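You operate a simulated robot arm through the tools that you are given. There is no shell and no other tool. Be economical: measure what you need, move in short steps, check, and stop when the job is done.

You are at the controls of a simulated robot arm. One attempt, no reset.

JOB
Measure the gap block with the brass wedge and pack the test bar to that figure.
Fine: push the wedge till it stops, read it, draw it back; push home the feelers that add up to it.

The check looks at the end state, three seconds after you hand in, the way a careful person would. Anything else that was tipped, shoved, dropped, spilled or broken makes it a failure.

ROBOT AND FRAMES
A 7-joint arm with a two-finger parallel gripper, fixed in place. Base frame: the origin is at the foot of the arm, x ahead of it, y to its left, z up; the work surface is at about z = 780. Readings come in mm, rad, newtons and seconds.
With the tool pointing down near the work surface it reaches from about 340 to 760 mm from the base axis. Its first joint turns from -2.007 to 2.007 rad. Payload 3.91 kg.
The tool frame sits at the grasp point between the pads (the TCP): z along the fingers, y along the line on which they close. The tips reach 30 mm beyond it. The gripper opens to 110 mm. The fingers are 20 mm wide and 10 mm thick; the gripper's body (48 by 112 mm) begins 55 mm behind the TCP.
Orientation is that of the tool frame in the base frame, as a unit quaternion [x, y, z, w]. With the fingers straight down and closing along the base's y, the tool's x points along the base's -x, its y along +y and its z along -z.

CONTROLS
- The arm moves only by the tool play_rows. Its argument "targets" is a list of rows, each an object of numbers (a shift or turn left out is 0, a gripper value left out holds the last): "tx", "ty", "tz": the shift along the tool's x, y, z in m; "ax", "ay", "az": the turn, a rotation vector about the tool's x, y, z in rad. In form: [{"tx": .., "ty": .., "tz": .., "ax": .., "ay": .., "az": ..}, ...]. A call has 1 to 20 rows; each row shifts and turns the commanded pose from where the row before left it, along the tool's axes as they then stand. "fingers" is the gripper command, from -1 (fully open) to 1 (shut), values between in proportion, set as the call begins (left out, the last holds). A row lasts 0.2 s, in which the tool goes at most 50 mm and 0.15 rad; a call with a longer step from one row to the next is refused whole, and so is a gripper value outside its range. A pose out of reach is approached as far as the arm can. The call stops where the force on the tool passes 60 N (or 10 N more than at its start, if that is more) or the arm is blocked; 0.2 s more then pass. Each finger travels about 108 mm/s and halts on what it meets, pressing with about 28 N; the grip force reading is that of the motor and also rises with nothing between the fingers. The clock runs only during rows and for 0.2 s after the last one: add rows that do not move to give the fingers time. It gives the time, the measured TCP pose, the force on the tool (base axes), the opening and the grip force at its end, in the units of the frame above (readings bear some noise), with the torque about the TCP (base axes, N m) and any sound that the robot's microphone picked up.
- Cameras (640 x 400 px; columns grow to the right, rows downward): "scene" is fixed at [52.4, -501.3, 1525.9]; the picture's right is [-0.03, -1.00, 0.00], its down [-0.91, 0.03, -0.41] and it looks along [0.41, -0.01, -0.91] (base axes); focal length 245 px, centre (320, 200). "wrist" rides on the gripper at [72, 17, -103] in the tool frame; the picture's right is [-0.23, 0.97, 0.00], its down [-0.76, -0.18, -0.62] and it looks along [-0.61, -0.14, 0.78] (tool axes); focal length 222 px, centre (320, 200).
- capture(camera): a new picture of that camera. No time passes.
- raise_lower(by): slides the trunk up (or, below 0, down) by that many mm; the arm rides with it, the base frame stays. It gives what a move gives, with no picture.
- point_at(camera, pixels): for up to 12 pixels [column, row] of the newest picture of that camera ("zoom" is the newest enlarged one), the place [x, y, z] in the base frame of the surface seen there, good to about 2 mm. No time passes.
- enlarge(camera, box): a new picture of the part [left, top, right, bottom] of that camera's present view, enlarged. No time passes.
- close_job(): hands the job in; it is judged then, once.

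Keep the steps short. Do not move on a guess: measure, check each grasp and each placing, and mend mistakes. In all there are 80 turns and 46 pictures (those below and enlarged ones count). Leave the gripper open and the arm clear of the work at the hand-in unless told otherwise, and finish with a single line.

The tools are called after "Request:" by a JSON object that holds its "method" and its "body". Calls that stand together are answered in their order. play_rows: Moves the arm, as the interface text tells. Its arguments: {"type":"object","properties":{"targets":{"type":"array"},"fingers":{"type":"number"}},"required":["targets"]} The other tools are called the same way: raise_lower (by) slides the trunk up or down; capture (camera) takes a picture; point_at (camera, pixels) gives the place of the surface under pixels of a picture; enlarge (camera, box) takes an enlarged picture of a part of a camera's view; close_job () hands the job in.

At the start:

```text
clock: 0.0
eef_pos: [564.4, -326.3, 1102.0]
tool_rot: [0.0, 1.0, 0.0, -0.001]
wrist_force: [0.2, -0.3, 0.1]
moment: [0.0, 0.0, -0.02]
width: 110.3
finger_force: 0.1
trunk travel left (down, up): [-700.0, 290.0]
```

scene: 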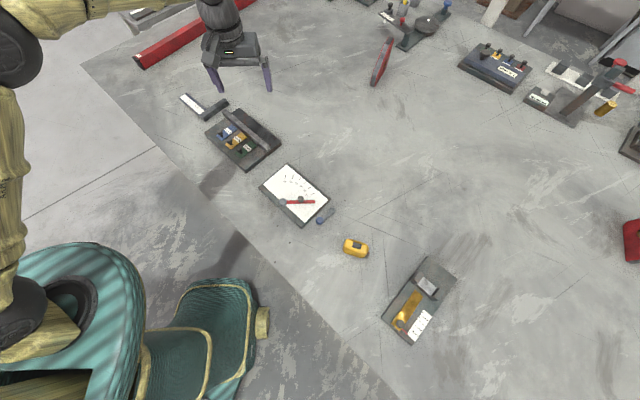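
wrist: 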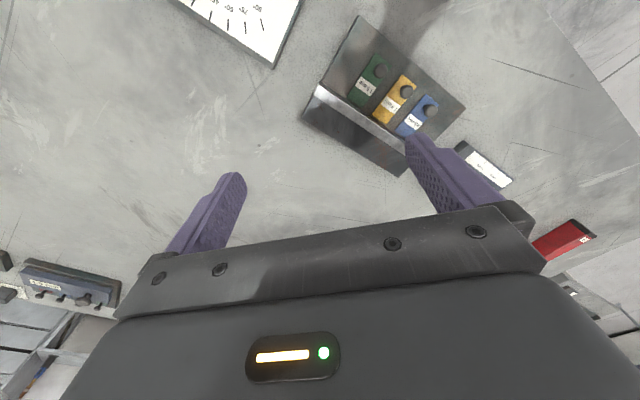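

I begin with enlarged views of the gap block with the wedge (around 420,300) and the feeler block (around 240,135).

Request:
{"method": "enlarge", "body": {"camera": "scene", "box": [370, 250, 466, 350]}}

Request:
{"method": "enlarge", "body": {"camera": "scene", "box": [170, 80, 298, 180]}}

```text
4.00 times, centred on (418, 300) of scene
```

zoom: 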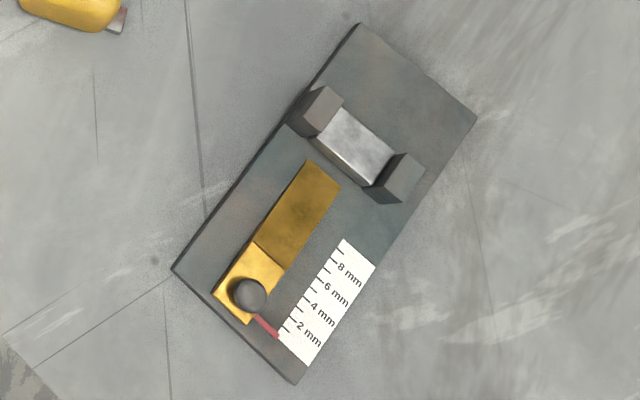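

```text
4.00 times, centred on (234, 130) of scene
```

zoom: 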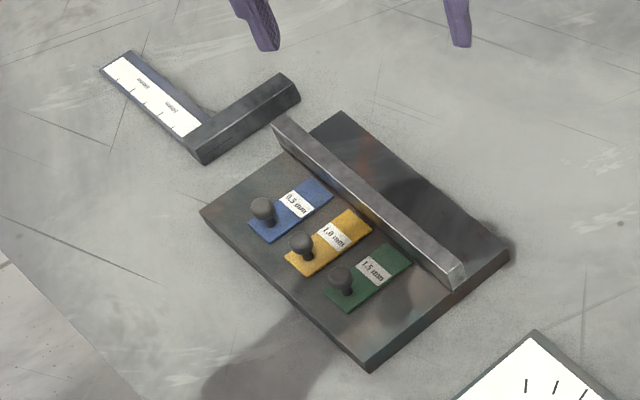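

I'll measure the feeler block in the zoom, and the wedge block in the scene picture.

Request:
{"method": "point_at", "body": {"camera": "zoom", "pixels": [[262, 203], [301, 239], [340, 273], [327, 187], [364, 217], [405, 248], [280, 125], [458, 275], [205, 213], [368, 368], [290, 236], [370, 190]]}}

Request:
{"method": "point_at", "body": {"camera": "scene", "pixels": [[400, 323], [400, 325], [417, 293], [419, 276], [438, 293], [427, 285], [406, 307], [382, 317], [412, 345], [428, 257], [457, 279], [410, 310]]}}

```text
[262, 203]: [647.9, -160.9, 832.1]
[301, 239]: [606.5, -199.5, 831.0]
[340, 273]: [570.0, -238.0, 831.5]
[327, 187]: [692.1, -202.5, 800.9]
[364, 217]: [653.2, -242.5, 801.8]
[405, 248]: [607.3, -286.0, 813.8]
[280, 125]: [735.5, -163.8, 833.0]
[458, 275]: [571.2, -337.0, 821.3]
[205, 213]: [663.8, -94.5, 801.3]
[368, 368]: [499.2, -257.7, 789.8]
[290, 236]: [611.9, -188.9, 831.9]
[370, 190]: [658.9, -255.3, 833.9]
```

```text
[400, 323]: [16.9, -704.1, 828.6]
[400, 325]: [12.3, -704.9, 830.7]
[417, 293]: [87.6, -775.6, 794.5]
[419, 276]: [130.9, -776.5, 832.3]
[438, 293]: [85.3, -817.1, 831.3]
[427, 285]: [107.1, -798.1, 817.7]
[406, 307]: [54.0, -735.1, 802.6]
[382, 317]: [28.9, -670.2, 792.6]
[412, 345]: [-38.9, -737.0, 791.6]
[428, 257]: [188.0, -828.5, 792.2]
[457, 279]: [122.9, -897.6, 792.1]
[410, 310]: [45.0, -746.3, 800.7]
```

The wedge knob is near (14,-704,830), and the push direction is about (0.71,-0.705). I'll move at the present height to above the wedge and turn the tool 45° so the fingers will close across the push direction.

Request:
{"method": "play_rows", "body": {"fingers": -1, "targets": [{"tx": 0.0393, "ty": -0.027}, {"tx": 0.0393, "ty": -0.027}, {"tx": 0.0393, "ty": -0.027}, {"tx": 0.0393, "ty": -0.027}, {"tx": 0.0393, "ty": -0.027}, {"tx": 0.0393, "ty": -0.027}, {"tx": 0.0393, "ty": -0.027}, {"tx": 0.0393, "ty": -0.027}, {"tx": 0.0393, "ty": -0.027}, {"tx": 0.0393, "ty": -0.027}, {"tx": 0.0393, "ty": -0.027}, {"tx": 0.0393, "ty": -0.027}, {"tx": 0.0393, "ty": -0.027}, {"tx": 0.0393, "ty": -0.027}, {"az": 0.131}, {"az": 0.131}, {"az": 0.131}, {"az": 0.131}, {"az": 0.131}, {"az": 0.131}]}}

```text
clock: 4.2
eef_pos: [16.3, -678.1, 1096.9]
tool_rot: [0.384, 0.924, 0.0, 0.0]
wrist_force: [-0.1, 0.3, -0.4]
moment: [-0.01, 0.0, 0.02]
width: 110.0
finger_force: 0.1
out of reach, approached as far as the arm can: row 14
trunk travel left (down, up): [-700.0, 290.0]
```

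Reach was short at this height. I'll go straight down 140 mm, where there's more reach, then look.

Request:
{"method": "play_rows", "body": {"targets": [{"tz": 0.035}, {"tz": 0.035}, {"tz": 0.035}, {"tz": 0.035}]}}

Request:
{"method": "capture", "body": {"camera": "wrist"}}

```text
clock: 5.2
eef_pos: [17.8, -677.0, 956.3]
tool_rot: [0.382, 0.924, 0.0, -0.001]
wrist_force: [-1.2, -0.4, 0.3]
moment: [0.0, -0.01, 0.01]
width: 109.7
finger_force: 0.0
trunk travel left (down, up): [-700.0, 290.0]
```

```text
41 pictures are left
```

wrist: 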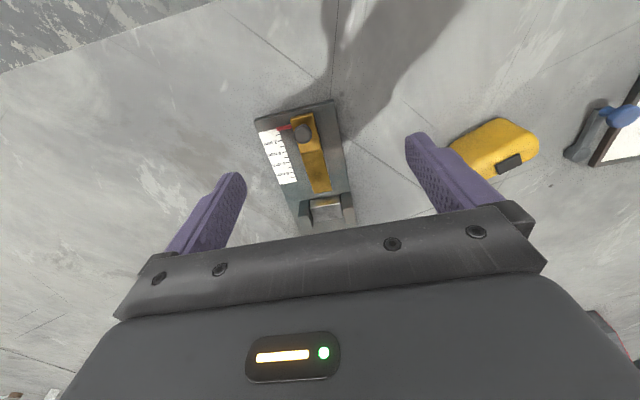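

The wedge is visible at (305,135) in the wrist view. I'll enlarge it to read the scale and measure the knob, shoulders and posts.

Request:
{"method": "enlarge", "body": {"camera": "wrist", "box": [240, 90, 368, 234]}}

Request:
{"method": "point_at", "body": {"camera": "wrist", "pixels": [[303, 133], [312, 140], [298, 118], [312, 150], [321, 190], [308, 192], [320, 175], [266, 145], [258, 117], [334, 100], [325, 203], [297, 125]]}}

```text
2.78 times, centred on (304, 162) of wrist
```

zoom: 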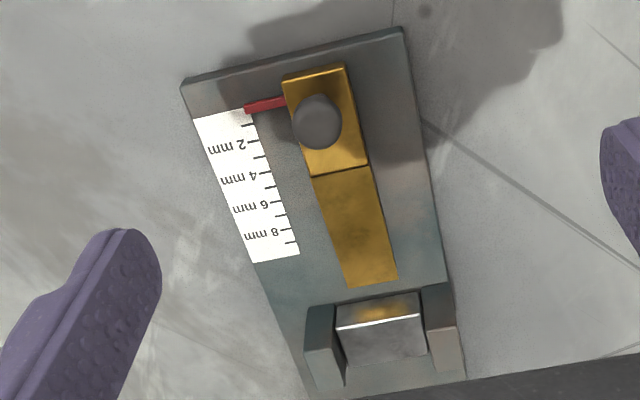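

```text
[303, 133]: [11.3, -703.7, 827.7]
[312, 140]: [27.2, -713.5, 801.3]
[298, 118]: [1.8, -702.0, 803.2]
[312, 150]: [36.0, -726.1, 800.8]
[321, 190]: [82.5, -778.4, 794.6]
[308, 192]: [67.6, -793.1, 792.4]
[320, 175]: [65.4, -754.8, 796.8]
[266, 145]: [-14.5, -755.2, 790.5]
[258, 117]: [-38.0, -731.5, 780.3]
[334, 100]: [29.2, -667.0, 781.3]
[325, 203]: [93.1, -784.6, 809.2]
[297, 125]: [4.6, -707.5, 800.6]
```

Knob centre is about (12,-704) with its top at 829, and the gold plate is at 802. I'll shift over the knob with the fingers partly closed, stay high, and check.

Request:
{"method": "play_rows", "body": {"fingers": -0.1, "targets": [{"tx": -0.008, "ty": -0.0118, "tz": 0.02}, {"tx": -0.008, "ty": -0.0118, "tz": 0.02}, {"tz": 0.02}, {}]}}

Request:
{"method": "capture", "body": {"camera": "wrist"}}

```text
clock: 6.2
eef_pos: [11.4, -701.4, 897.5]
tool_rot: [0.382, 0.924, -0.001, -0.001]
wrist_force: [-0.9, -0.3, -0.2]
moment: [0.01, -0.01, 0.02]
width: 60.6
finger_force: 0.1
out of reach, approached as far as the arm can: row 2
trunk travel left (down, up): [-700.0, 290.0]
```

```text
39 pictures are left
```

wrist: 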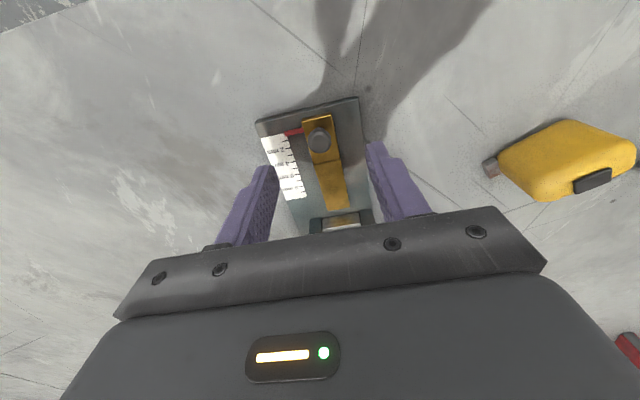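

Request:
{"method": "point_at", "body": {"camera": "wrist", "pixels": [[318, 133], [312, 133], [325, 133], [319, 128], [318, 138], [306, 133], [331, 150]]}}

```text
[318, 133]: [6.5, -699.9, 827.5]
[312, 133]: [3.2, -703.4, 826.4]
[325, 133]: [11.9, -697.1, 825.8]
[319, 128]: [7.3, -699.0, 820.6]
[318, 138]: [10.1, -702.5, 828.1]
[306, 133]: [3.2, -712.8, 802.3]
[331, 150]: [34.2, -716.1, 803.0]
```

Knob centre confirmed at about (12,-704). I'll descend to TCP z ≈ 837, so the tips clear the plate by about 5 mm.

Request:
{"method": "play_rows", "body": {"targets": [{"tz": 0.02}, {"tx": -0.0028, "ty": -0.0016, "tz": 0.02}, {"tz": 0.01}, {"tz": 0.0105}, {}]}}

Request:
{"method": "capture", "body": {"camera": "wrist"}}

```text
clock: 7.4
eef_pos: [12.9, -698.3, 835.7]
tool_rot: [0.383, 0.924, 0.001, 0.0]
wrist_force: [-0.5, 1.0, -0.3]
moment: [0.02, 0.02, -0.02]
width: 60.7
finger_force: 0.0
out of reach, approached as far as the arm can: row 2
trunk travel left (down, up): [-700.0, 290.0]
```

```text
38 pictures are left
```

wrist: 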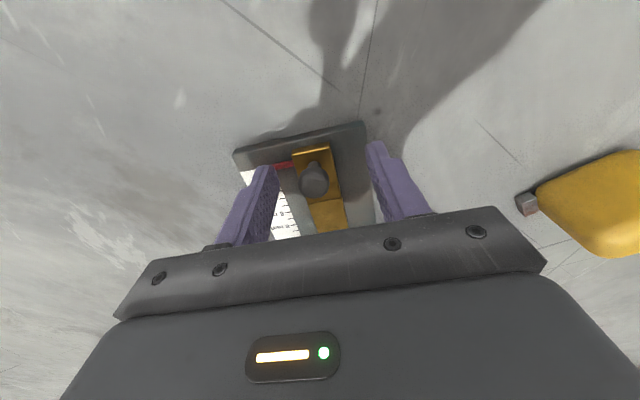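

Reach runs out here with the fingers vertical: maximum radius is about 700 mm. Tilting the fingers forward by 0.35 rad along the push direction keeps the wrist closer in. I'll raise slightly, tilt, and check the pose.

Request:
{"method": "play_rows", "body": {"targets": [{"tz": -0.02}, {"ay": -0.1167}, {"ay": -0.1167}, {"ay": -0.1166}, {}]}}

```text
clock: 8.6
eef_pos: [13.9, -700.7, 856.9]
tool_rot: [0.377, 0.91, -0.066, 0.161]
wrist_force: [0.5, -0.2, 1.2]
moment: [0.01, -0.02, -0.01]
width: 60.5
finger_force: 0.1
trunk travel left (down, up): [-700.0, 290.0]
```

Request:
{"method": "play_rows", "body": {"targets": [{"tx": 0.0061, "ty": -0.0037, "tz": 0.0078}, {"tx": 0.0061, "tz": 0.0078}, {}]}}

Request:
{"method": "capture", "body": {"camera": "wrist"}}

```text
clock: 9.4
eef_pos: [6.0, -698.9, 838.1]
tool_rot: [0.377, 0.909, -0.067, 0.161]
wrist_force: [-0.5, 0.2, -0.2]
moment: [0.0, -0.01, 0.02]
width: 60.5
finger_force: 0.0
trunk travel left (down, up): [-700.0, 290.0]
```

```text
37 pictures are left
```

wrist: 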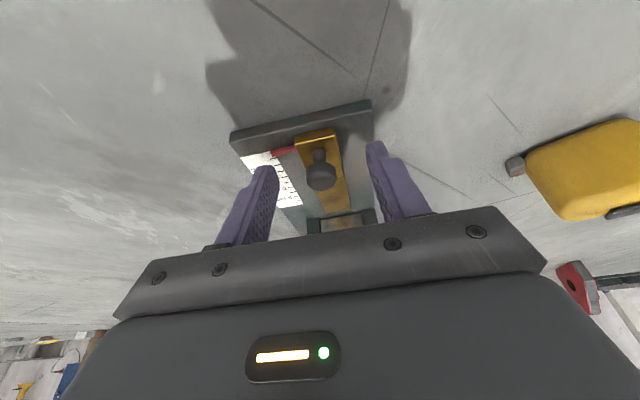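

The knob is centred between the fingers. Closing on it.

Request:
{"method": "play_rows", "body": {"fingers": 1, "targets": [{}, {}, {}, {}]}}

Request:
{"method": "capture", "body": {"camera": "wrist"}}

```text
clock: 10.4
eef_pos: [6.9, -698.6, 838.2]
tool_rot: [0.377, 0.91, -0.066, 0.162]
wrist_force: [-0.4, 0.1, -0.6]
moment: [-0.03, -0.06, 0.0]
width: 19.0
finger_force: 45.4
trunk travel left (down, up): [-700.0, 290.0]
```

```text
36 pictures are left
```

wrist: 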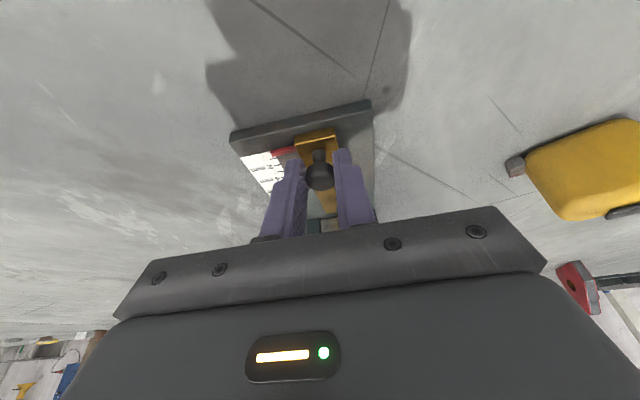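

The knob is held at 19 mm. I'll push along the wedge 15 mm in small steps and watch the force.

Request:
{"method": "play_rows", "body": {"targets": [{"tx": -0.00235, "tz": 0.00086}, {"tx": -0.00235, "tz": 0.00086}, {"tx": -0.00235, "tz": 0.00086}, {"tx": -0.00235, "tz": 0.00086}, {"tx": -0.00235, "tz": 0.00086}, {"tx": -0.00235, "tz": 0.00086}]}}

Request:
{"method": "capture", "body": {"camera": "wrist"}}

```text
clock: 11.8
eef_pos: [17.5, -711.4, 837.8]
tool_rot: [0.377, 0.91, -0.067, 0.161]
wrist_force: [-1.1, -0.7, -0.5]
moment: [0.15, 0.15, -0.02]
width: 18.9
finger_force: 45.5
trunk travel left (down, up): [-700.0, 290.0]
```

```text
35 pictures are left
```

wrist: 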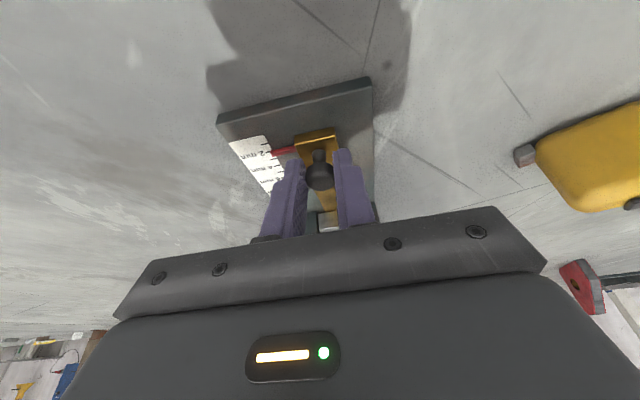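

The wedge slides with it; the pointer is now near 2 mm. Pushing on.

Request:
{"method": "play_rows", "body": {"targets": [{"tx": -0.00188, "tz": 0.00069}, {"tx": -0.00188, "tz": 0.00069}, {"tx": -0.00188, "tz": 0.00069}, {"tx": -0.00188, "tz": 0.00069}, {"tx": -0.00188, "tz": 0.00069}, {"tx": -0.00188, "tz": 0.00069}, {"tx": -0.00188, "tz": 0.00069}]}}

Request:
{"method": "enlarge", "body": {"camera": "wrist", "box": [200, 60, 392, 180]}}

```text
clock: 13.4
eef_pos: [23.7, -717.5, 838.2]
tool_rot: [0.378, 0.91, -0.066, 0.16]
wrist_force: [-13.6, 24.8, 1.9]
moment: [0.39, 0.16, 0.08]
width: 18.9
finger_force: 45.1
trunk travel left (down, up): [-700.0, 290.0]
```

```text
3.33 times, centred on (296, 120) of wrist
```

zoom: 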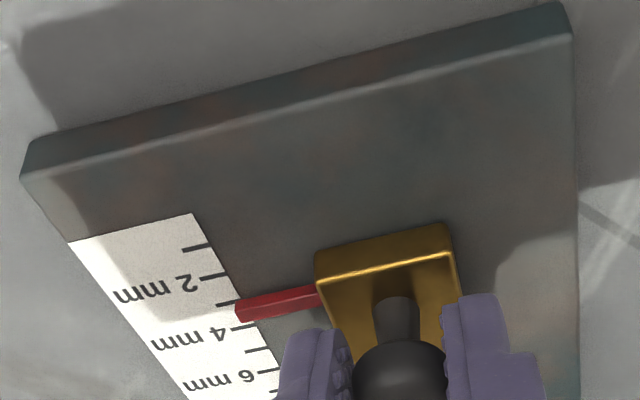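

The force rose to 28 N and the wedge stopped short of the commanded point, so it's seated. The pointer is near 3, but parallax matters, so I'll check from the scene camera.

Request:
{"method": "enlarge", "body": {"camera": "scene", "box": [385, 285, 449, 349]}}

Request:
{"method": "enlarge", "body": {"camera": "wrist", "box": [240, 120, 304, 180]}}

```text
6.25 times, centred on (417, 317) of scene
```

zoom: 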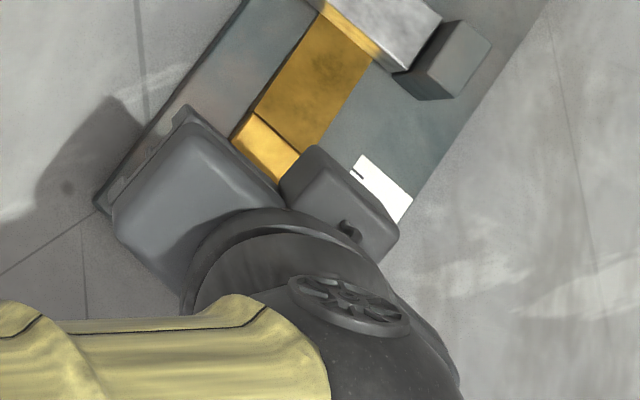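

```text
6.67 times, centred on (272, 150) of wrist
```

zoom: 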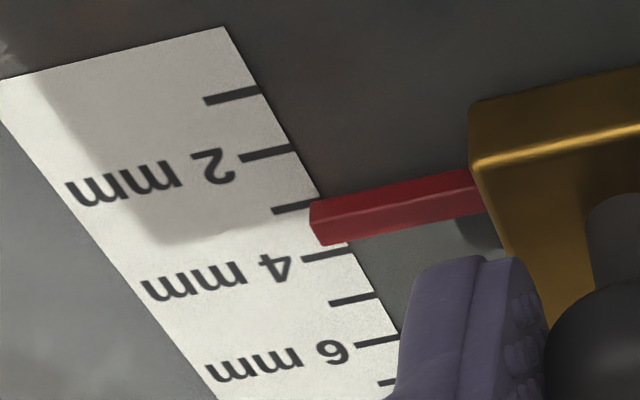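

The pointer seems to float above the scale, so I'll measure the ticks and pointer as 3D points.

Request:
{"method": "point_at", "body": {"camera": "zoom", "pixels": [[232, 96], [268, 154], [292, 208], [326, 256], [355, 299], [377, 342], [324, 233], [360, 227], [400, 217], [340, 208], [318, 210], [400, 195]]}}

```text
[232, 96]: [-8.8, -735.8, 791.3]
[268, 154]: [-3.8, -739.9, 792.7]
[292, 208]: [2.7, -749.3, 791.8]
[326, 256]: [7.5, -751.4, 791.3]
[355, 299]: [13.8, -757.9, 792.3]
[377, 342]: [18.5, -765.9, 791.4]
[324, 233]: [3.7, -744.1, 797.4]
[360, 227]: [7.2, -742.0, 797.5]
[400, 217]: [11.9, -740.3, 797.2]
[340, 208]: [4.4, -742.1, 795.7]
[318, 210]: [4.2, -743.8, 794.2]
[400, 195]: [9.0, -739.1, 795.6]
```

By 3D projection the tick pitch is about 8.1 mm and the pointer sits at about 2.9 to 3.0. Travel of about 25 mm agrees, so the gap reads 3.0 mm. Now I'll draw the wedge back.

Request:
{"method": "play_rows", "body": {"targets": [{"tx": 0.0047, "tz": -0.00172}, {"tx": 0.0047, "tz": -0.00172}, {"tx": 0.0047, "tz": -0.00172}, {"tx": 0.0047, "tz": -0.00172}, {"tx": 0.0047, "tz": -0.00172}, {}]}}

Request:
{"method": "capture", "body": {"camera": "wrist"}}

```text
clock: 14.8
eef_pos: [9.7, -702.4, 838.6]
tool_rot: [0.377, 0.909, -0.066, 0.162]
wrist_force: [1.3, 0.2, -2.0]
moment: [-0.71, -0.72, -0.02]
width: 18.7
finger_force: 44.4
trunk travel left (down, up): [-700.0, 290.0]
```

```text
31 pictures are left
```

wrist: 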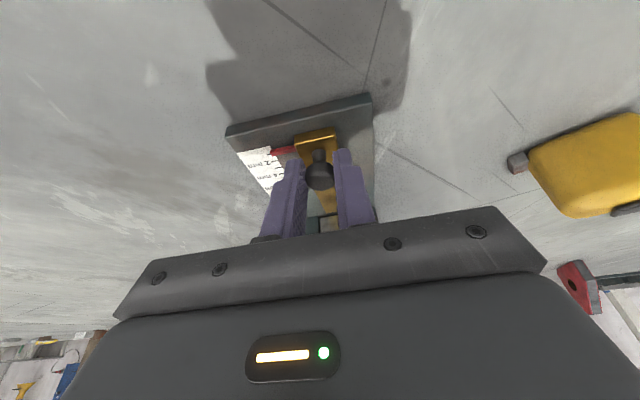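

It came back with the knob. Another 4 mm brings it to its starting place, then I release by opening partly.

Request:
{"method": "play_rows", "body": {"targets": [{"tx": 0.0019, "tz": -0.00069}, {"tx": 0.0019, "tz": -0.00069}, {}]}}

Request:
{"method": "play_rows", "body": {"fingers": -0.1, "targets": [{}, {}, {}]}}

Request:
{"method": "enlarge", "body": {"camera": "wrist", "box": [200, 80, 392, 240]}}

```text
clock: 15.6
eef_pos: [5.8, -698.7, 837.9]
tool_rot: [0.377, 0.91, -0.066, 0.161]
wrist_force: [1.6, -0.2, 0.6]
moment: [-0.03, -0.03, 0.01]
width: 19.1
finger_force: 45.6
trunk travel left (down, up): [-700.0, 290.0]
```

```text
clock: 16.4
eef_pos: [6.4, -699.2, 838.1]
tool_rot: [0.377, 0.91, -0.067, 0.161]
wrist_force: [-0.7, 0.6, 0.1]
moment: [-0.04, 0.01, 0.0]
width: 60.6
finger_force: 0.1
trunk travel left (down, up): [-700.0, 290.0]
```

```text
2.50 times, centred on (296, 160) of wrist
```

zoom: 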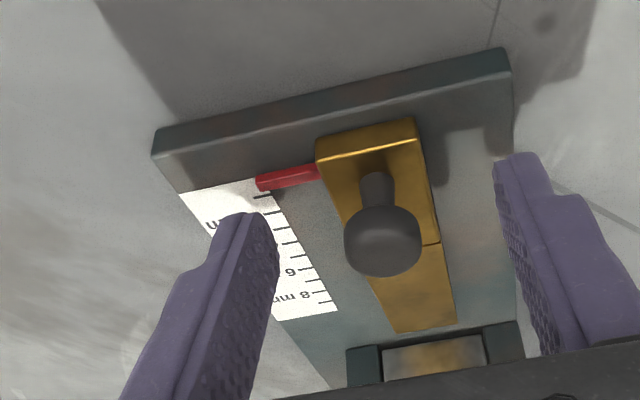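

The wedge is back at its start and stays put. Lifting straight up clear of it, then removing the tilt.

Request:
{"method": "play_rows", "body": {"targets": [{"tx": -0.0069, "tz": -0.0188}, {"tx": -0.0103, "tz": -0.0282}, {"tx": -0.0137, "tz": -0.0376}, {"tx": -0.0137, "tz": -0.0376}, {"tx": 0.03}, {"ay": 0.1167}, {"ay": 0.1167}, {"ay": 0.1166}, {}]}}

Request:
{"method": "enlarge", "body": {"camera": "scene", "box": [370, 250, 466, 350]}}

```text
clock: 18.4
eef_pos: [-13.3, -678.6, 957.8]
tool_rot: [0.383, 0.924, 0.001, -0.001]
wrist_force: [0.7, 0.2, -0.1]
moment: [-0.02, 0.05, 0.0]
width: 60.7
finger_force: 0.0
trunk travel left (down, up): [-700.0, 290.0]
```

```text
4.00 times, centred on (418, 300) of scene
```

zoom: 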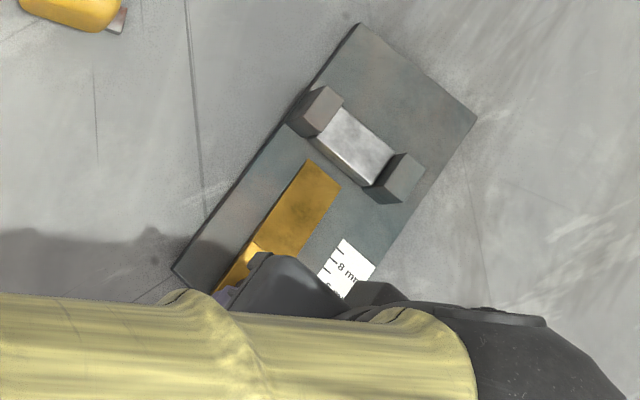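

Block undisturbed. Now I'll travel to the feeler block, keeping this orientation.

Request:
{"method": "play_rows", "body": {"targets": [{"ty": 0.0458, "tx": -0.002}, {"ty": 0.0458, "tx": -0.002}, {"ty": 0.0458, "tx": -0.002}, {"ty": 0.0458, "tx": -0.002}, {"ty": 0.0458, "tx": -0.002}, {"ty": 0.0458, "tx": -0.002}, {"ty": 0.0458, "tx": -0.002}, {"ty": 0.0458, "tx": -0.002}, {"ty": 0.0458, "tx": -0.002}, {"ty": 0.0458, "tx": -0.002}, {"ty": 0.0458, "tx": -0.002}, {"ty": 0.0458, "tx": -0.002}, {"ty": 0.0458, "tx": -0.002}, {"ty": 0.0458, "tx": -0.002}, {"ty": 0.0458, "tx": -0.002}, {"ty": 0.0458, "tx": -0.002}, {"ty": 0.0458, "tx": -0.002}, {}]}}

Request:
{"method": "capture", "body": {"camera": "wrist"}}

Request:
{"method": "enlarge", "body": {"camera": "scene", "box": [370, 250, 466, 350]}}

```text
clock: 22.2
eef_pos: [563.5, -153.6, 958.1]
tool_rot: [0.383, 0.924, 0.001, 0.0]
wrist_force: [-0.9, 0.0, -0.1]
moment: [-0.02, 0.01, -0.04]
width: 60.6
finger_force: 0.1
trunk travel left (down, up): [-700.0, 290.0]
```

```text
28 pictures are left
```

wrist: 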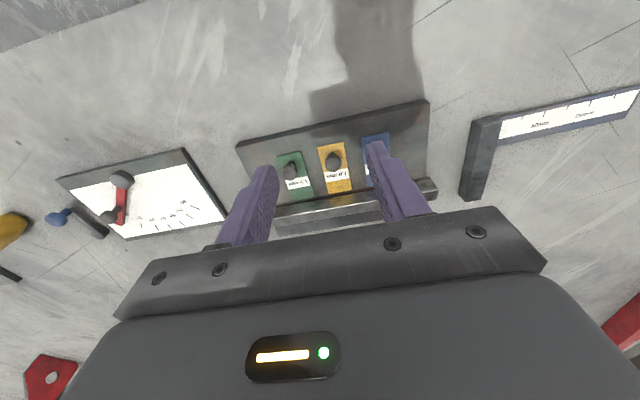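

```text
4.00 times, centred on (418, 300) of scene
```

zoom: 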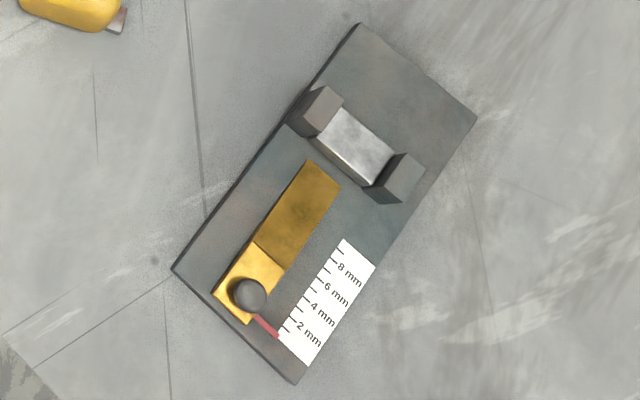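

The wedge block looks as at the start. Now I'll read the feeler labels; the blue one is behind a finger, so I shift the tool by +60 mm along y and zoom in.

Request:
{"method": "play_rows", "body": {"targets": [{"ty": 0.035, "tx": 0.02}, {"ty": 0.035, "tx": 0.02}, {}]}}

Request:
{"method": "enlarge", "body": {"camera": "wrist", "box": [160, 90, 360, 240]}}

```text
clock: 23.0
eef_pos: [583.1, -75.9, 956.7]
tool_rot: [0.382, 0.924, 0.0, 0.0]
wrist_force: [0.6, 0.0, -0.9]
moment: [-0.02, -0.01, -0.01]
width: 60.8
finger_force: 0.1
trunk travel left (down, up): [-700.0, 290.0]
```

```text
2.67 times, centred on (260, 165) of wrist
```

zoom: 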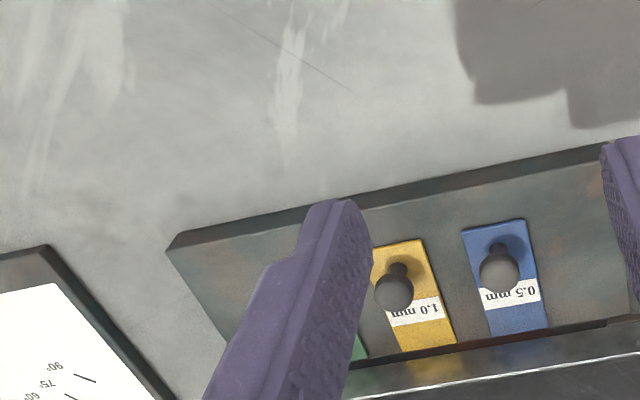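

Labels: blue 0.5, yellow 1.0, and green 1.5 from the earlier zoom. All three add to 3.0 mm, so all three go home. Measuring feeler edges, knobs and bar.

Request:
{"method": "point_at", "body": {"camera": "zoom", "pixels": [[465, 233], [522, 224], [491, 332], [546, 326], [418, 243], [403, 346], [453, 340], [499, 268], [393, 290], [420, 362], [600, 322], [500, 390]]}}

```text
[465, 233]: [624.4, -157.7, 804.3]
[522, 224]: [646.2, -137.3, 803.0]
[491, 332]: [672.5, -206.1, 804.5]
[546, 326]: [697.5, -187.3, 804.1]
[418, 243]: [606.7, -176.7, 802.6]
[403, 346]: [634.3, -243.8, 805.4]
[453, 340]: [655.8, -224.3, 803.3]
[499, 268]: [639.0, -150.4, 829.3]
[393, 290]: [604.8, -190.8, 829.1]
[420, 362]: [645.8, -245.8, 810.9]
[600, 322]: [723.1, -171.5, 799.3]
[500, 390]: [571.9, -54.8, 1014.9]
```

Push direction is exactly 45°. Blue axis has x+y≈488, yellow ≈410, green ≈332. I'll tilt again, set fingers to about 40 mm, and go above the blue knob.

Request:
{"method": "play_rows", "body": {"fingers": 0.27, "targets": [{"ay": -0.1167}, {"ay": -0.1167}, {"ay": -0.1166}, {"tx": -0.0156, "ty": -0.0034, "tz": 0.0261}, {"tx": -0.0156, "ty": -0.0034, "tz": 0.0261}, {"tx": -0.0156, "ty": -0.0034, "tz": 0.0261}, {"tx": -0.0156, "ty": -0.0034, "tz": 0.0261}, {}]}}

Request:
{"method": "capture", "body": {"camera": "wrist"}}

```text
clock: 24.8
eef_pos: [640.9, -150.9, 880.9]
tool_rot: [0.377, 0.91, -0.066, 0.161]
wrist_force: [0.0, -0.4, 0.4]
moment: [0.03, -0.01, -0.03]
width: 40.0
finger_force: 0.1
trunk travel left (down, up): [-700.0, 290.0]
```

```text
25 pictures are left
```

wrist: 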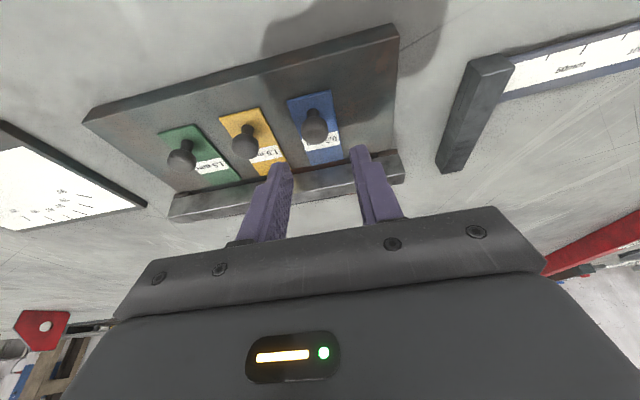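

Well aligned. Descending straight down 40 mm to the blue knob.

Request:
{"method": "play_rows", "body": {"targets": [{"tx": 0.0048, "ty": -0.001, "tz": 0.0125}, {"tx": 0.0048, "tz": 0.0125}, {"tx": 0.0046, "tz": 0.0125}, {}]}}

Request:
{"method": "capture", "body": {"camera": "wrist"}}

```text
clock: 25.8
eef_pos: [638.5, -151.0, 841.1]
tool_rot: [0.377, 0.91, -0.067, 0.161]
wrist_force: [0.1, -0.9, 0.4]
moment: [-0.01, -0.01, 0.01]
width: 40.2
finger_force: 0.0
trunk travel left (down, up): [-700.0, 290.0]
```

```text
24 pictures are left
```

wrist: 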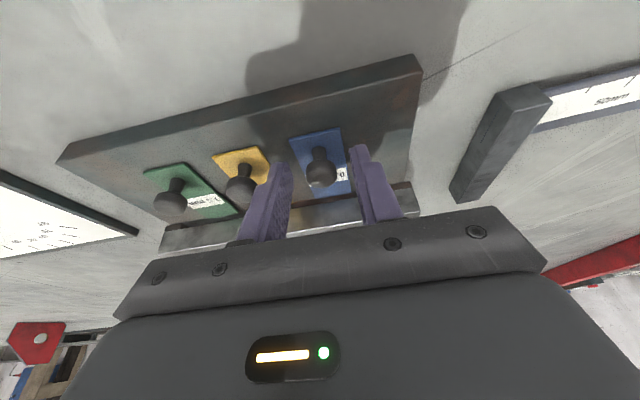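

Knob centred between the fingers at (322,172), the same picture position as in the wedge grasp. Close.

Request:
{"method": "play_rows", "body": {"fingers": 1, "targets": [{}, {}, {}]}}

Request:
{"method": "play_rows", "body": {"targets": [{"tx": -0.00235, "tz": 0.00086}, {"tx": -0.00235, "tz": 0.00086}, {"tx": -0.00235, "tz": 0.00086}, {"tx": -0.00235, "tz": 0.00086}, {"tx": -0.00235, "tz": 0.00086}, {"tx": -0.00235, "tz": 0.00086}]}}

Request:
{"method": "capture", "body": {"camera": "wrist"}}

```text
clock: 26.6
eef_pos: [638.6, -150.2, 840.7]
tool_rot: [0.377, 0.909, -0.066, 0.162]
wrist_force: [2.2, 1.8, -0.7]
moment: [-0.04, -0.1, 0.01]
width: 18.8
finger_force: 45.1
trunk travel left (down, up): [-700.0, 290.0]
```

```text
clock: 28.0
eef_pos: [649.3, -161.2, 841.7]
tool_rot: [0.377, 0.91, -0.067, 0.161]
wrist_force: [3.7, 5.2, 1.1]
moment: [0.33, 0.09, 0.09]
width: 18.8
finger_force: 45.5
trunk travel left (down, up): [-700.0, 290.0]
```

```text
23 pictures are left
```

wrist: 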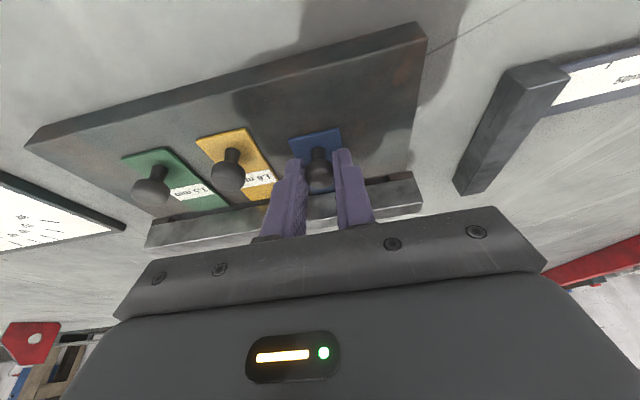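

The feeler slides, with a slight sideways force of 6 N towards +y. I'll ease 1 mm that way and keep pushing.

Request:
{"method": "play_rows", "body": {"targets": [{"tx": -0.00235, "ty": 0.001, "tz": 0.00086}, {"tx": -0.00235, "tz": 0.00086}, {"tx": -0.00235, "tz": 0.00086}, {"tx": -0.00235, "tz": 0.00086}, {"tx": -0.00235, "tz": 0.00086}, {"tx": -0.00235, "tz": 0.00086}]}}

Request:
{"method": "capture", "body": {"camera": "wrist"}}

```text
clock: 29.4
eef_pos: [662.1, -173.2, 840.0]
tool_rot: [0.377, 0.91, -0.066, 0.161]
wrist_force: [1.8, 1.9, 3.9]
moment: [0.2, 0.14, 0.02]
width: 18.4
finger_force: 45.5
trunk travel left (down, up): [-700.0, 290.0]
```

```text
22 pictures are left
```

wrist: 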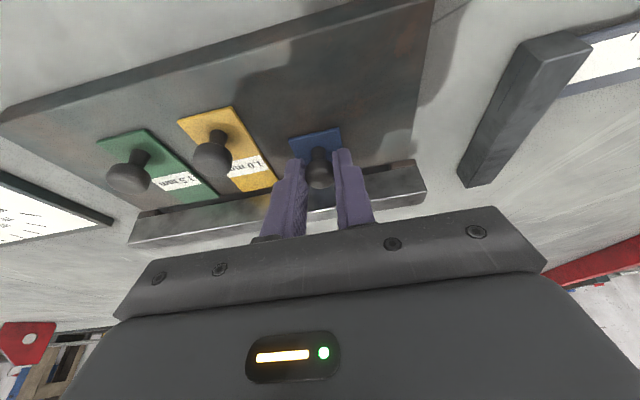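

Still free at 32 mm. Continuing to its stop.

Request:
{"method": "play_rows", "body": {"targets": [{"tx": -0.00188, "tz": 0.00069}, {"tx": -0.00188, "tz": 0.00069}, {"tx": -0.00188, "tz": 0.00069}, {"tx": -0.00188, "tz": 0.00069}, {"tx": -0.00188, "tz": 0.00069}, {"tx": -0.00188, "tz": 0.00069}]}}

Request:
{"method": "enlarge", "body": {"camera": "scene", "box": [190, 90, 290, 170]}}

```text
clock: 30.8
eef_pos: [669.4, -180.6, 839.8]
tool_rot: [0.377, 0.91, -0.067, 0.161]
wrist_force: [1.5, 0.6, 2.3]
moment: [0.09, 0.08, 0.01]
width: 18.2
finger_force: 44.7
trunk travel left (down, up): [-700.0, 290.0]
```

```text
5.00 times, centred on (240, 130) of scene
```

zoom: 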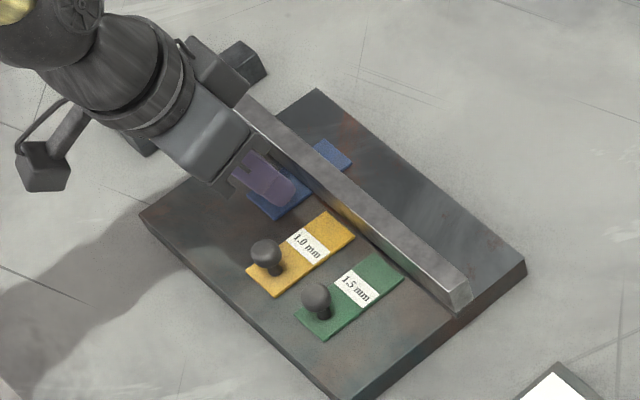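

The blue feeler passes under the bar and shows on the far side. No stop yet; continuing.

Request:
{"method": "play_rows", "body": {"targets": [{"tx": -0.00188, "tz": 0.00069}, {"tx": -0.00188, "tz": 0.00069}, {"tx": -0.00188, "tz": 0.00069}, {"tx": -0.00188, "tz": 0.00069}, {"tx": -0.00188, "tz": 0.00069}]}}

Request:
{"method": "capture", "body": {"camera": "wrist"}}

```text
clock: 32.0
eef_pos: [672.6, -185.0, 840.6]
tool_rot: [0.377, 0.91, -0.067, 0.159]
wrist_force: [-27.3, 24.3, 4.5]
moment: [0.49, 0.54, -0.02]
width: 18.6
finger_force: 44.8
trunk travel left (down, up): [-700.0, 290.0]
```

```text
20 pictures are left
```

wrist: 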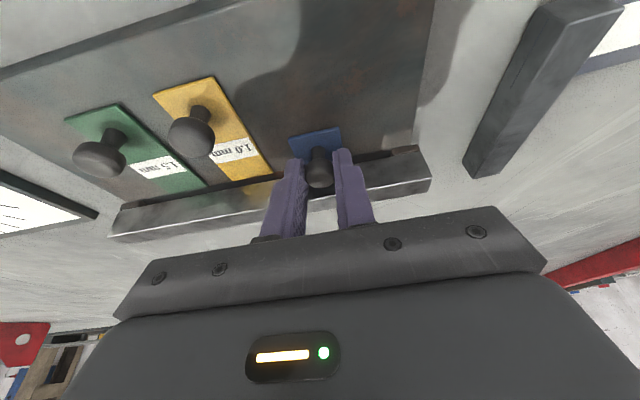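

The force rose to 36 N, so it's stopped. I must tell whether the feeler is home or the fingers touch the bar. Zooming both cameras.

Request:
{"method": "enlarge", "body": {"camera": "wrist", "box": [256, 110, 384, 230]}}

Request:
{"method": "enlarge", "body": {"camera": "scene", "box": [216, 96, 280, 140]}}

```text
3.33 times, centred on (320, 170) of wrist
```

zoom: 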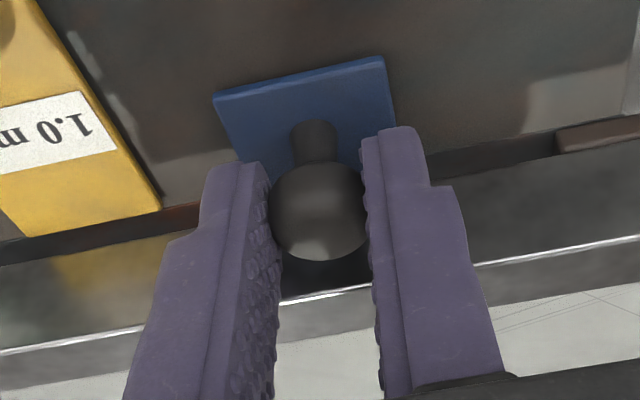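

```text
9.09 times, centred on (248, 118) of scene
```

zoom: 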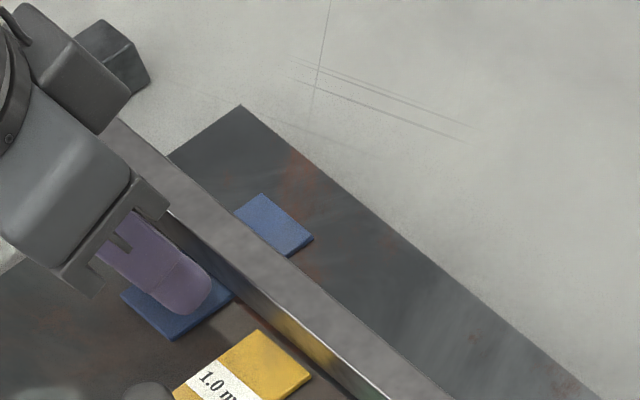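

I can't be sure the fingers aren't touching the bar. I'll release, back off 40 mm, close the fingers and push the knob from behind as a sure test.

Request:
{"method": "play_rows", "body": {"fingers": 0.27, "targets": [{}, {}]}}

Request:
{"method": "play_rows", "body": {"targets": [{"tx": 0.0094, "tz": -0.0034}, {"tx": 0.0094, "tz": -0.0034}, {"tx": 0.0094, "tz": -0.0034}, {"tx": 0.0094, "tz": -0.0034}, {"tx": 0.0047, "tz": -0.0017}, {}]}}

Request:
{"method": "play_rows", "body": {"fingers": 1, "targets": [{}, {}, {}]}}

Request:
{"method": "capture", "body": {"camera": "wrist"}}

```text
clock: 32.6
eef_pos: [674.6, -188.1, 842.3]
tool_rot: [0.377, 0.909, -0.068, 0.162]
wrist_force: [-21.4, 15.6, 5.9]
moment: [0.23, 0.5, 0.06]
width: 31.9
finger_force: 0.0
trunk travel left (down, up): [-700.0, 290.0]
```

```text
clock: 34.0
eef_pos: [645.3, -156.4, 840.6]
tool_rot: [0.377, 0.91, -0.067, 0.161]
wrist_force: [-0.1, -0.1, 0.0]
moment: [0.01, 0.0, -0.01]
width: 40.0
finger_force: 0.0
trunk travel left (down, up): [-700.0, 290.0]
```

```text
clock: 34.8
eef_pos: [645.7, -155.4, 841.6]
tool_rot: [0.376, 0.91, -0.066, 0.161]
wrist_force: [0.1, -0.1, -0.2]
moment: [-0.01, -0.04, 0.01]
width: 0.1
finger_force: 28.1
trunk travel left (down, up): [-700.0, 290.0]
```

```text
17 pictures are left
```

wrist: 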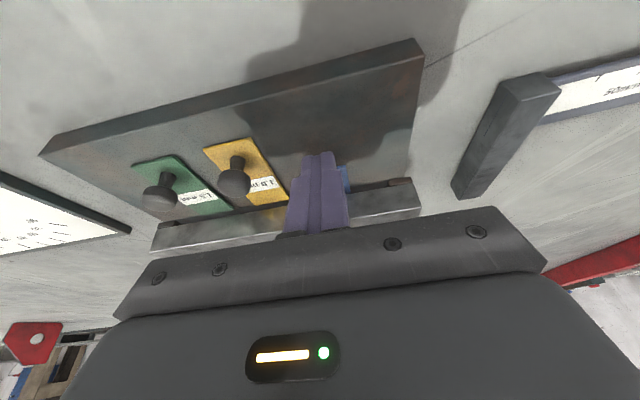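

After release the arm crept forward 3 mm with force still on it, so the fingers had been touching the bar. Now I'll push from behind: first an approach of 12 mm, then small steps.

Request:
{"method": "play_rows", "body": {"targets": [{"tx": -0.0056, "tz": 0.00205}, {"tx": -0.0056, "tz": 0.00205}, {"tx": -0.00188, "tz": 0.00069}, {"tx": -0.00188, "tz": 0.00069}, {"tx": -0.00188, "tz": 0.00069}, {"tx": -0.00188, "tz": 0.00069}, {"tx": -0.00188, "tz": 0.00069}, {"tx": -0.00188, "tz": 0.00069}]}}

Request:
{"method": "capture", "body": {"camera": "wrist"}}

```text
clock: 36.6
eef_pos: [658.2, -171.1, 839.7]
tool_rot: [0.377, 0.91, -0.068, 0.158]
wrist_force: [-25.0, 19.0, -1.6]
moment: [0.37, 0.45, -0.02]
width: 0.1
finger_force: 28.2
trunk travel left (down, up): [-700.0, 290.0]
```

```text
16 pictures are left
```

wrist: 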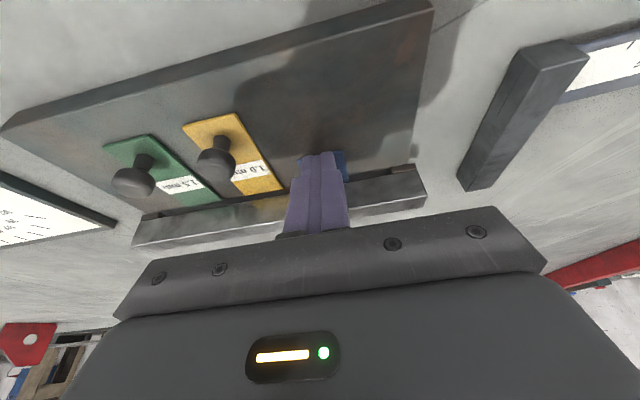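

It blocked at 31 N with the fingers behind the knob, so it's against its stop. I'll back off 45 mm, raise, and look at the blue feeler.

Request:
{"method": "play_rows", "body": {"targets": [{"tx": 0.0094, "tz": -0.0034}, {"tx": 0.0094, "tz": -0.0034}, {"tx": 0.0141, "tz": -0.0051}, {"tx": -0.0137, "tz": -0.0376}, {"tx": 0.03}, {}]}}

Request:
{"method": "enlarge", "body": {"camera": "scene", "box": [200, 90, 284, 160]}}

```text
clock: 38.0
eef_pos: [618.1, -128.8, 869.5]
tool_rot: [0.378, 0.909, -0.066, 0.161]
wrist_force: [-0.5, -0.1, 0.1]
moment: [0.03, 0.0, -0.03]
width: 0.0
finger_force: 27.5
trunk travel left (down, up): [-700.0, 290.0]
```

```text
5.71 times, centred on (242, 125) of scene
```

zoom: 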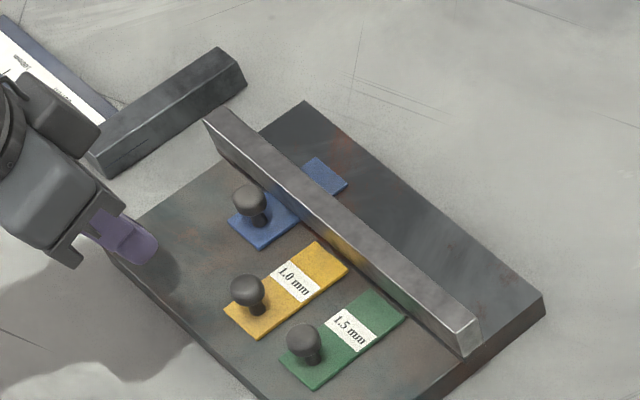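

Blue's far tip is at scene (247,122), the same as before the second push, so it was already home at about 48 mm travel. Next the yellow: I move above its knob with fingers at 40 mm.

Request:
{"method": "play_rows", "body": {"fingers": 0.27, "targets": [{"tx": -0.0039, "tz": -0.0108}, {"ty": -0.0282}, {"ty": -0.0282}, {"tx": -0.0283, "tz": 0.0103}, {}]}}

Request:
{"method": "capture", "body": {"camera": "wrist"}}

```text
clock: 39.2
eef_pos: [597.9, -190.2, 880.4]
tool_rot: [0.376, 0.91, -0.066, 0.161]
wrist_force: [0.0, 0.4, -0.3]
moment: [0.04, 0.02, 0.0]
width: 40.3
finger_force: 0.0
trunk travel left (down, up): [-700.0, 290.0]
```

```text
14 pictures are left
```

wrist: 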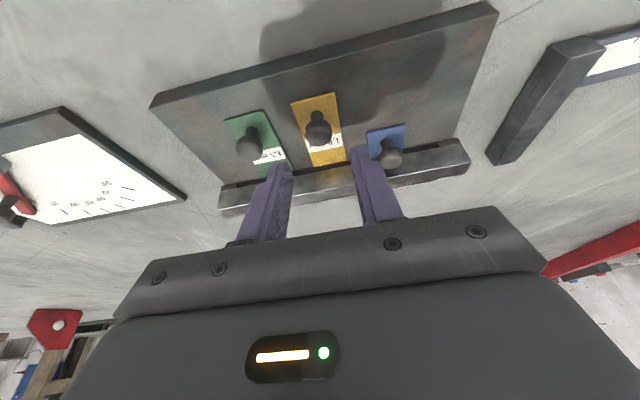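

Yellow knob is at (319,131), about 3 mm further forward than blue was. I'll correct and descend 40 mm.

Request:
{"method": "play_rows", "body": {"targets": [{"tx": 0.002, "ty": 0.001, "tz": 0.0135}, {"tx": 0.0048, "tz": 0.0125}, {"tx": 0.0046, "tz": 0.0125}, {}]}}

Request:
{"method": "play_rows", "body": {"fingers": 1, "targets": [{}, {}, {}]}}

Request:
{"method": "capture", "body": {"camera": "wrist"}}

```text
clock: 40.2
eef_pos: [601.3, -191.9, 840.3]
tool_rot: [0.377, 0.91, -0.067, 0.161]
wrist_force: [-0.5, 0.4, 1.0]
moment: [-0.01, -0.01, 0.0]
width: 40.2
finger_force: 0.0
trunk travel left (down, up): [-700.0, 290.0]
```

```text
clock: 41.0
eef_pos: [602.4, -191.5, 839.8]
tool_rot: [0.377, 0.91, -0.067, 0.161]
wrist_force: [2.4, 2.1, -2.2]
moment: [0.0, 0.0, 0.05]
width: 18.7
finger_force: 44.9
trunk travel left (down, up): [-700.0, 290.0]
```

```text
13 pictures are left
```

wrist: 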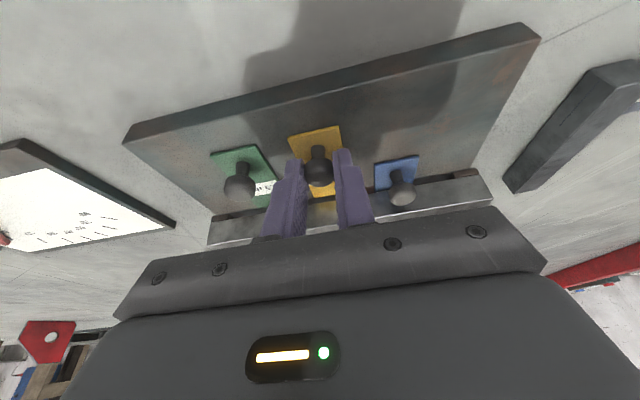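

Gripped at 18.7 mm. Pushing 42 mm.

Request:
{"method": "play_rows", "body": {"targets": [{"tx": -0.00235, "ty": 0.001, "tz": 0.00086}, {"tx": -0.00235, "tz": 0.00086}, {"tx": -0.00235, "tz": 0.00086}, {"tx": -0.00235, "tz": 0.00086}, {"tx": -0.00235, "tz": 0.00086}, {"tx": -0.00235, "tz": 0.00086}, {"tx": -0.00235, "tz": 0.00086}, {"tx": -0.00235, "tz": 0.00086}, {"tx": -0.00235, "tz": 0.00086}, {"tx": -0.00235, "tz": 0.00086}, {"tx": -0.00235, "tz": 0.00086}, {"tx": -0.00235, "tz": 0.00086}, {"tx": -0.00235, "tz": 0.00086}, {"tx": -0.00235, "tz": 0.00086}, {"tx": -0.00235, "tz": 0.00086}, {"tx": -0.00235, "tz": 0.00086}, {"tx": -0.00188, "tz": 0.00069}]}}

Request:
{"method": "capture", "body": {"camera": "wrist"}}

```text
clock: 44.6
eef_pos: [632.6, -221.6, 840.3]
tool_rot: [0.376, 0.91, -0.067, 0.162]
wrist_force: [-5.0, -5.6, -0.7]
moment: [0.13, 0.37, -0.07]
width: 18.6
finger_force: 44.8
trunk travel left (down, up): [-700.0, 290.0]
```

```text
12 pictures are left
```

wrist: 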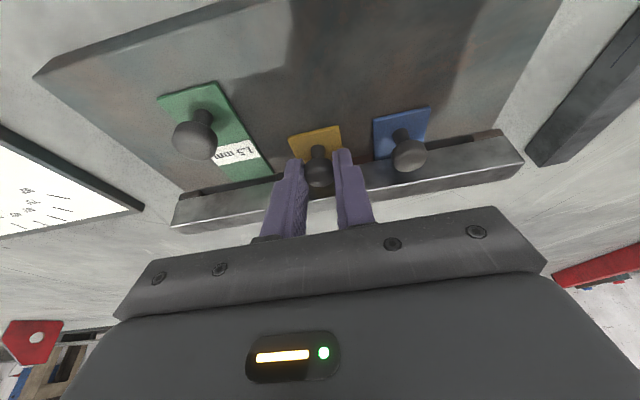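

Nearly home. I'll release, back off 42 mm, close, and finish from behind.

Request:
{"method": "play_rows", "body": {"fingers": 0.27, "targets": [{}, {}]}}

Request:
{"method": "play_rows", "body": {"targets": [{"tx": 0.0094, "ty": -0.0007, "tz": -0.0034}, {"tx": 0.0094, "tz": -0.0034}, {"tx": 0.0094, "tz": -0.0034}, {"tx": 0.0094, "tz": -0.0034}, {"tx": 0.0019, "tz": -0.0007}, {}]}}

Request:
{"method": "play_rows", "body": {"fingers": 1, "targets": [{}, {}, {}]}}

Request:
{"method": "play_rows", "body": {"targets": [{"tx": -0.0056, "tz": 0.00205}, {"tx": -0.0056, "tz": 0.00205}, {"tx": -0.00188, "tz": 0.00069}, {"tx": -0.00188, "tz": 0.00069}, {"tx": -0.00188, "tz": 0.00069}, {"tx": -0.00188, "tz": 0.00069}, {"tx": -0.00188, "tz": 0.00069}, {"tx": -0.00188, "tz": 0.00069}, {"tx": -0.00188, "tz": 0.00069}, {"tx": -0.00188, "tz": 0.00069}, {"tx": -0.00188, "tz": 0.00069}]}}

```text
clock: 45.2
eef_pos: [632.9, -220.7, 839.7]
tool_rot: [0.377, 0.91, -0.066, 0.16]
wrist_force: [-0.5, -0.2, 0.1]
moment: [0.01, -0.01, -0.02]
width: 40.2
finger_force: 0.1
trunk travel left (down, up): [-700.0, 290.0]
```

```text
clock: 46.6
eef_pos: [602.5, -191.8, 840.3]
tool_rot: [0.377, 0.91, -0.066, 0.161]
wrist_force: [0.2, -0.3, -0.2]
moment: [0.0, 0.01, 0.02]
width: 40.5
finger_force: 0.1
trunk travel left (down, up): [-700.0, 290.0]
```

```text
clock: 47.4
eef_pos: [601.8, -192.0, 840.0]
tool_rot: [0.376, 0.91, -0.067, 0.161]
wrist_force: [0.8, 0.7, 0.3]
moment: [0.0, -0.02, -0.01]
width: 0.0
finger_force: 28.5
trunk travel left (down, up): [-700.0, 290.0]
```

```text
clock: 49.8
eef_pos: [619.8, -209.3, 839.6]
tool_rot: [0.377, 0.911, -0.067, 0.156]
wrist_force: [-26.1, 23.0, -1.6]
moment: [0.52, 0.43, 0.03]
width: 0.0
finger_force: 27.9
trunk travel left (down, up): [-700.0, 290.0]
```

Blocked at along-push position 586.3, against 586.4 for blue, so yellow is home. Backing off and rising.

Request:
{"method": "play_rows", "body": {"targets": [{"tx": 0.0094, "tz": -0.0034}, {"tx": 0.0094, "tz": -0.0034}, {"tx": 0.0141, "tz": -0.0051}, {"tx": -0.0137, "tz": -0.0376}, {}]}}

```text
clock: 51.0
eef_pos: [598.6, -187.7, 879.2]
tool_rot: [0.376, 0.91, -0.067, 0.162]
wrist_force: [0.1, 0.2, 0.4]
moment: [0.0, -0.01, -0.01]
width: 0.0
finger_force: 28.2
trunk travel left (down, up): [-700.0, 290.0]
```

Request:
{"method": "play_rows", "body": {"fingers": 0.27, "targets": [{"ty": -0.0279}, {"ty": -0.0279}, {"tx": -0.0049, "tz": 0.0008}, {}]}}

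Request:
{"method": "capture", "body": {"camera": "wrist"}}

```text
clock: 52.0
eef_pos: [563.3, -230.7, 881.0]
tool_rot: [0.377, 0.91, -0.067, 0.162]
wrist_force: [0.0, -0.4, 0.5]
moment: [0.03, 0.01, -0.01]
width: 40.0
finger_force: 0.1
trunk travel left (down, up): [-700.0, 290.0]
```

```text
11 pictures are left
```

wrist: 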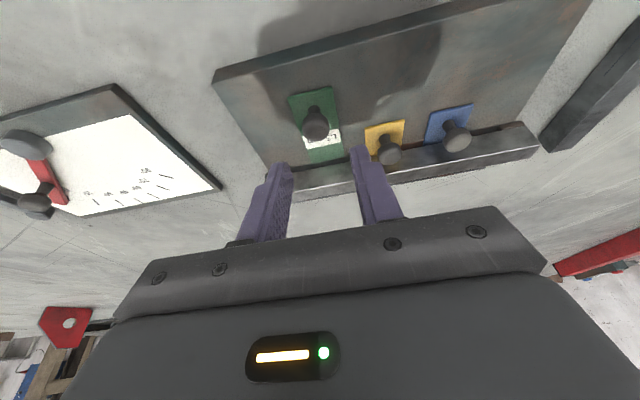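

Green knob is at (316,125), matching the blue approach. Descending 40 mm and gripping.

Request:
{"method": "play_rows", "body": {"targets": [{"tx": 0.0048, "tz": 0.0125}, {"tx": 0.0048, "tz": 0.0125}, {"tx": 0.0046, "tz": 0.0125}, {}]}}

Request:
{"method": "play_rows", "body": {"fingers": 1, "targets": [{}, {}, {}]}}

Request:
{"method": "capture", "body": {"camera": "wrist"}}

```text
clock: 53.0
eef_pos: [562.2, -230.3, 841.9]
tool_rot: [0.377, 0.91, -0.067, 0.161]
wrist_force: [1.0, 0.1, -0.4]
moment: [0.0, -0.06, 0.0]
width: 40.1
finger_force: 0.0
trunk travel left (down, up): [-700.0, 290.0]
```

```text
clock: 53.8
eef_pos: [563.8, -230.5, 841.0]
tool_rot: [0.378, 0.91, -0.066, 0.16]
wrist_force: [2.3, 1.1, -0.6]
moment: [-0.03, -0.07, 0.01]
width: 18.5
finger_force: 45.2
trunk travel left (down, up): [-700.0, 290.0]
```

```text
10 pictures are left
```

wrist: 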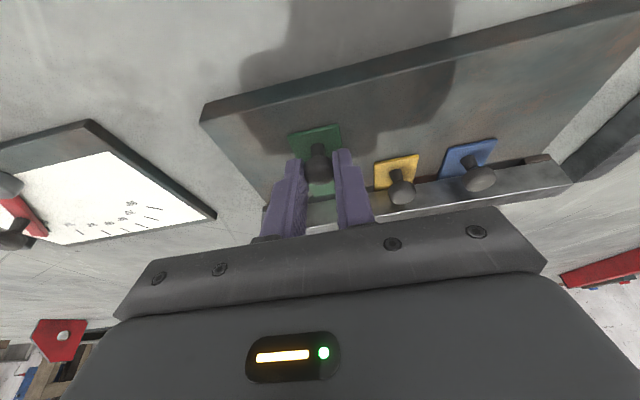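

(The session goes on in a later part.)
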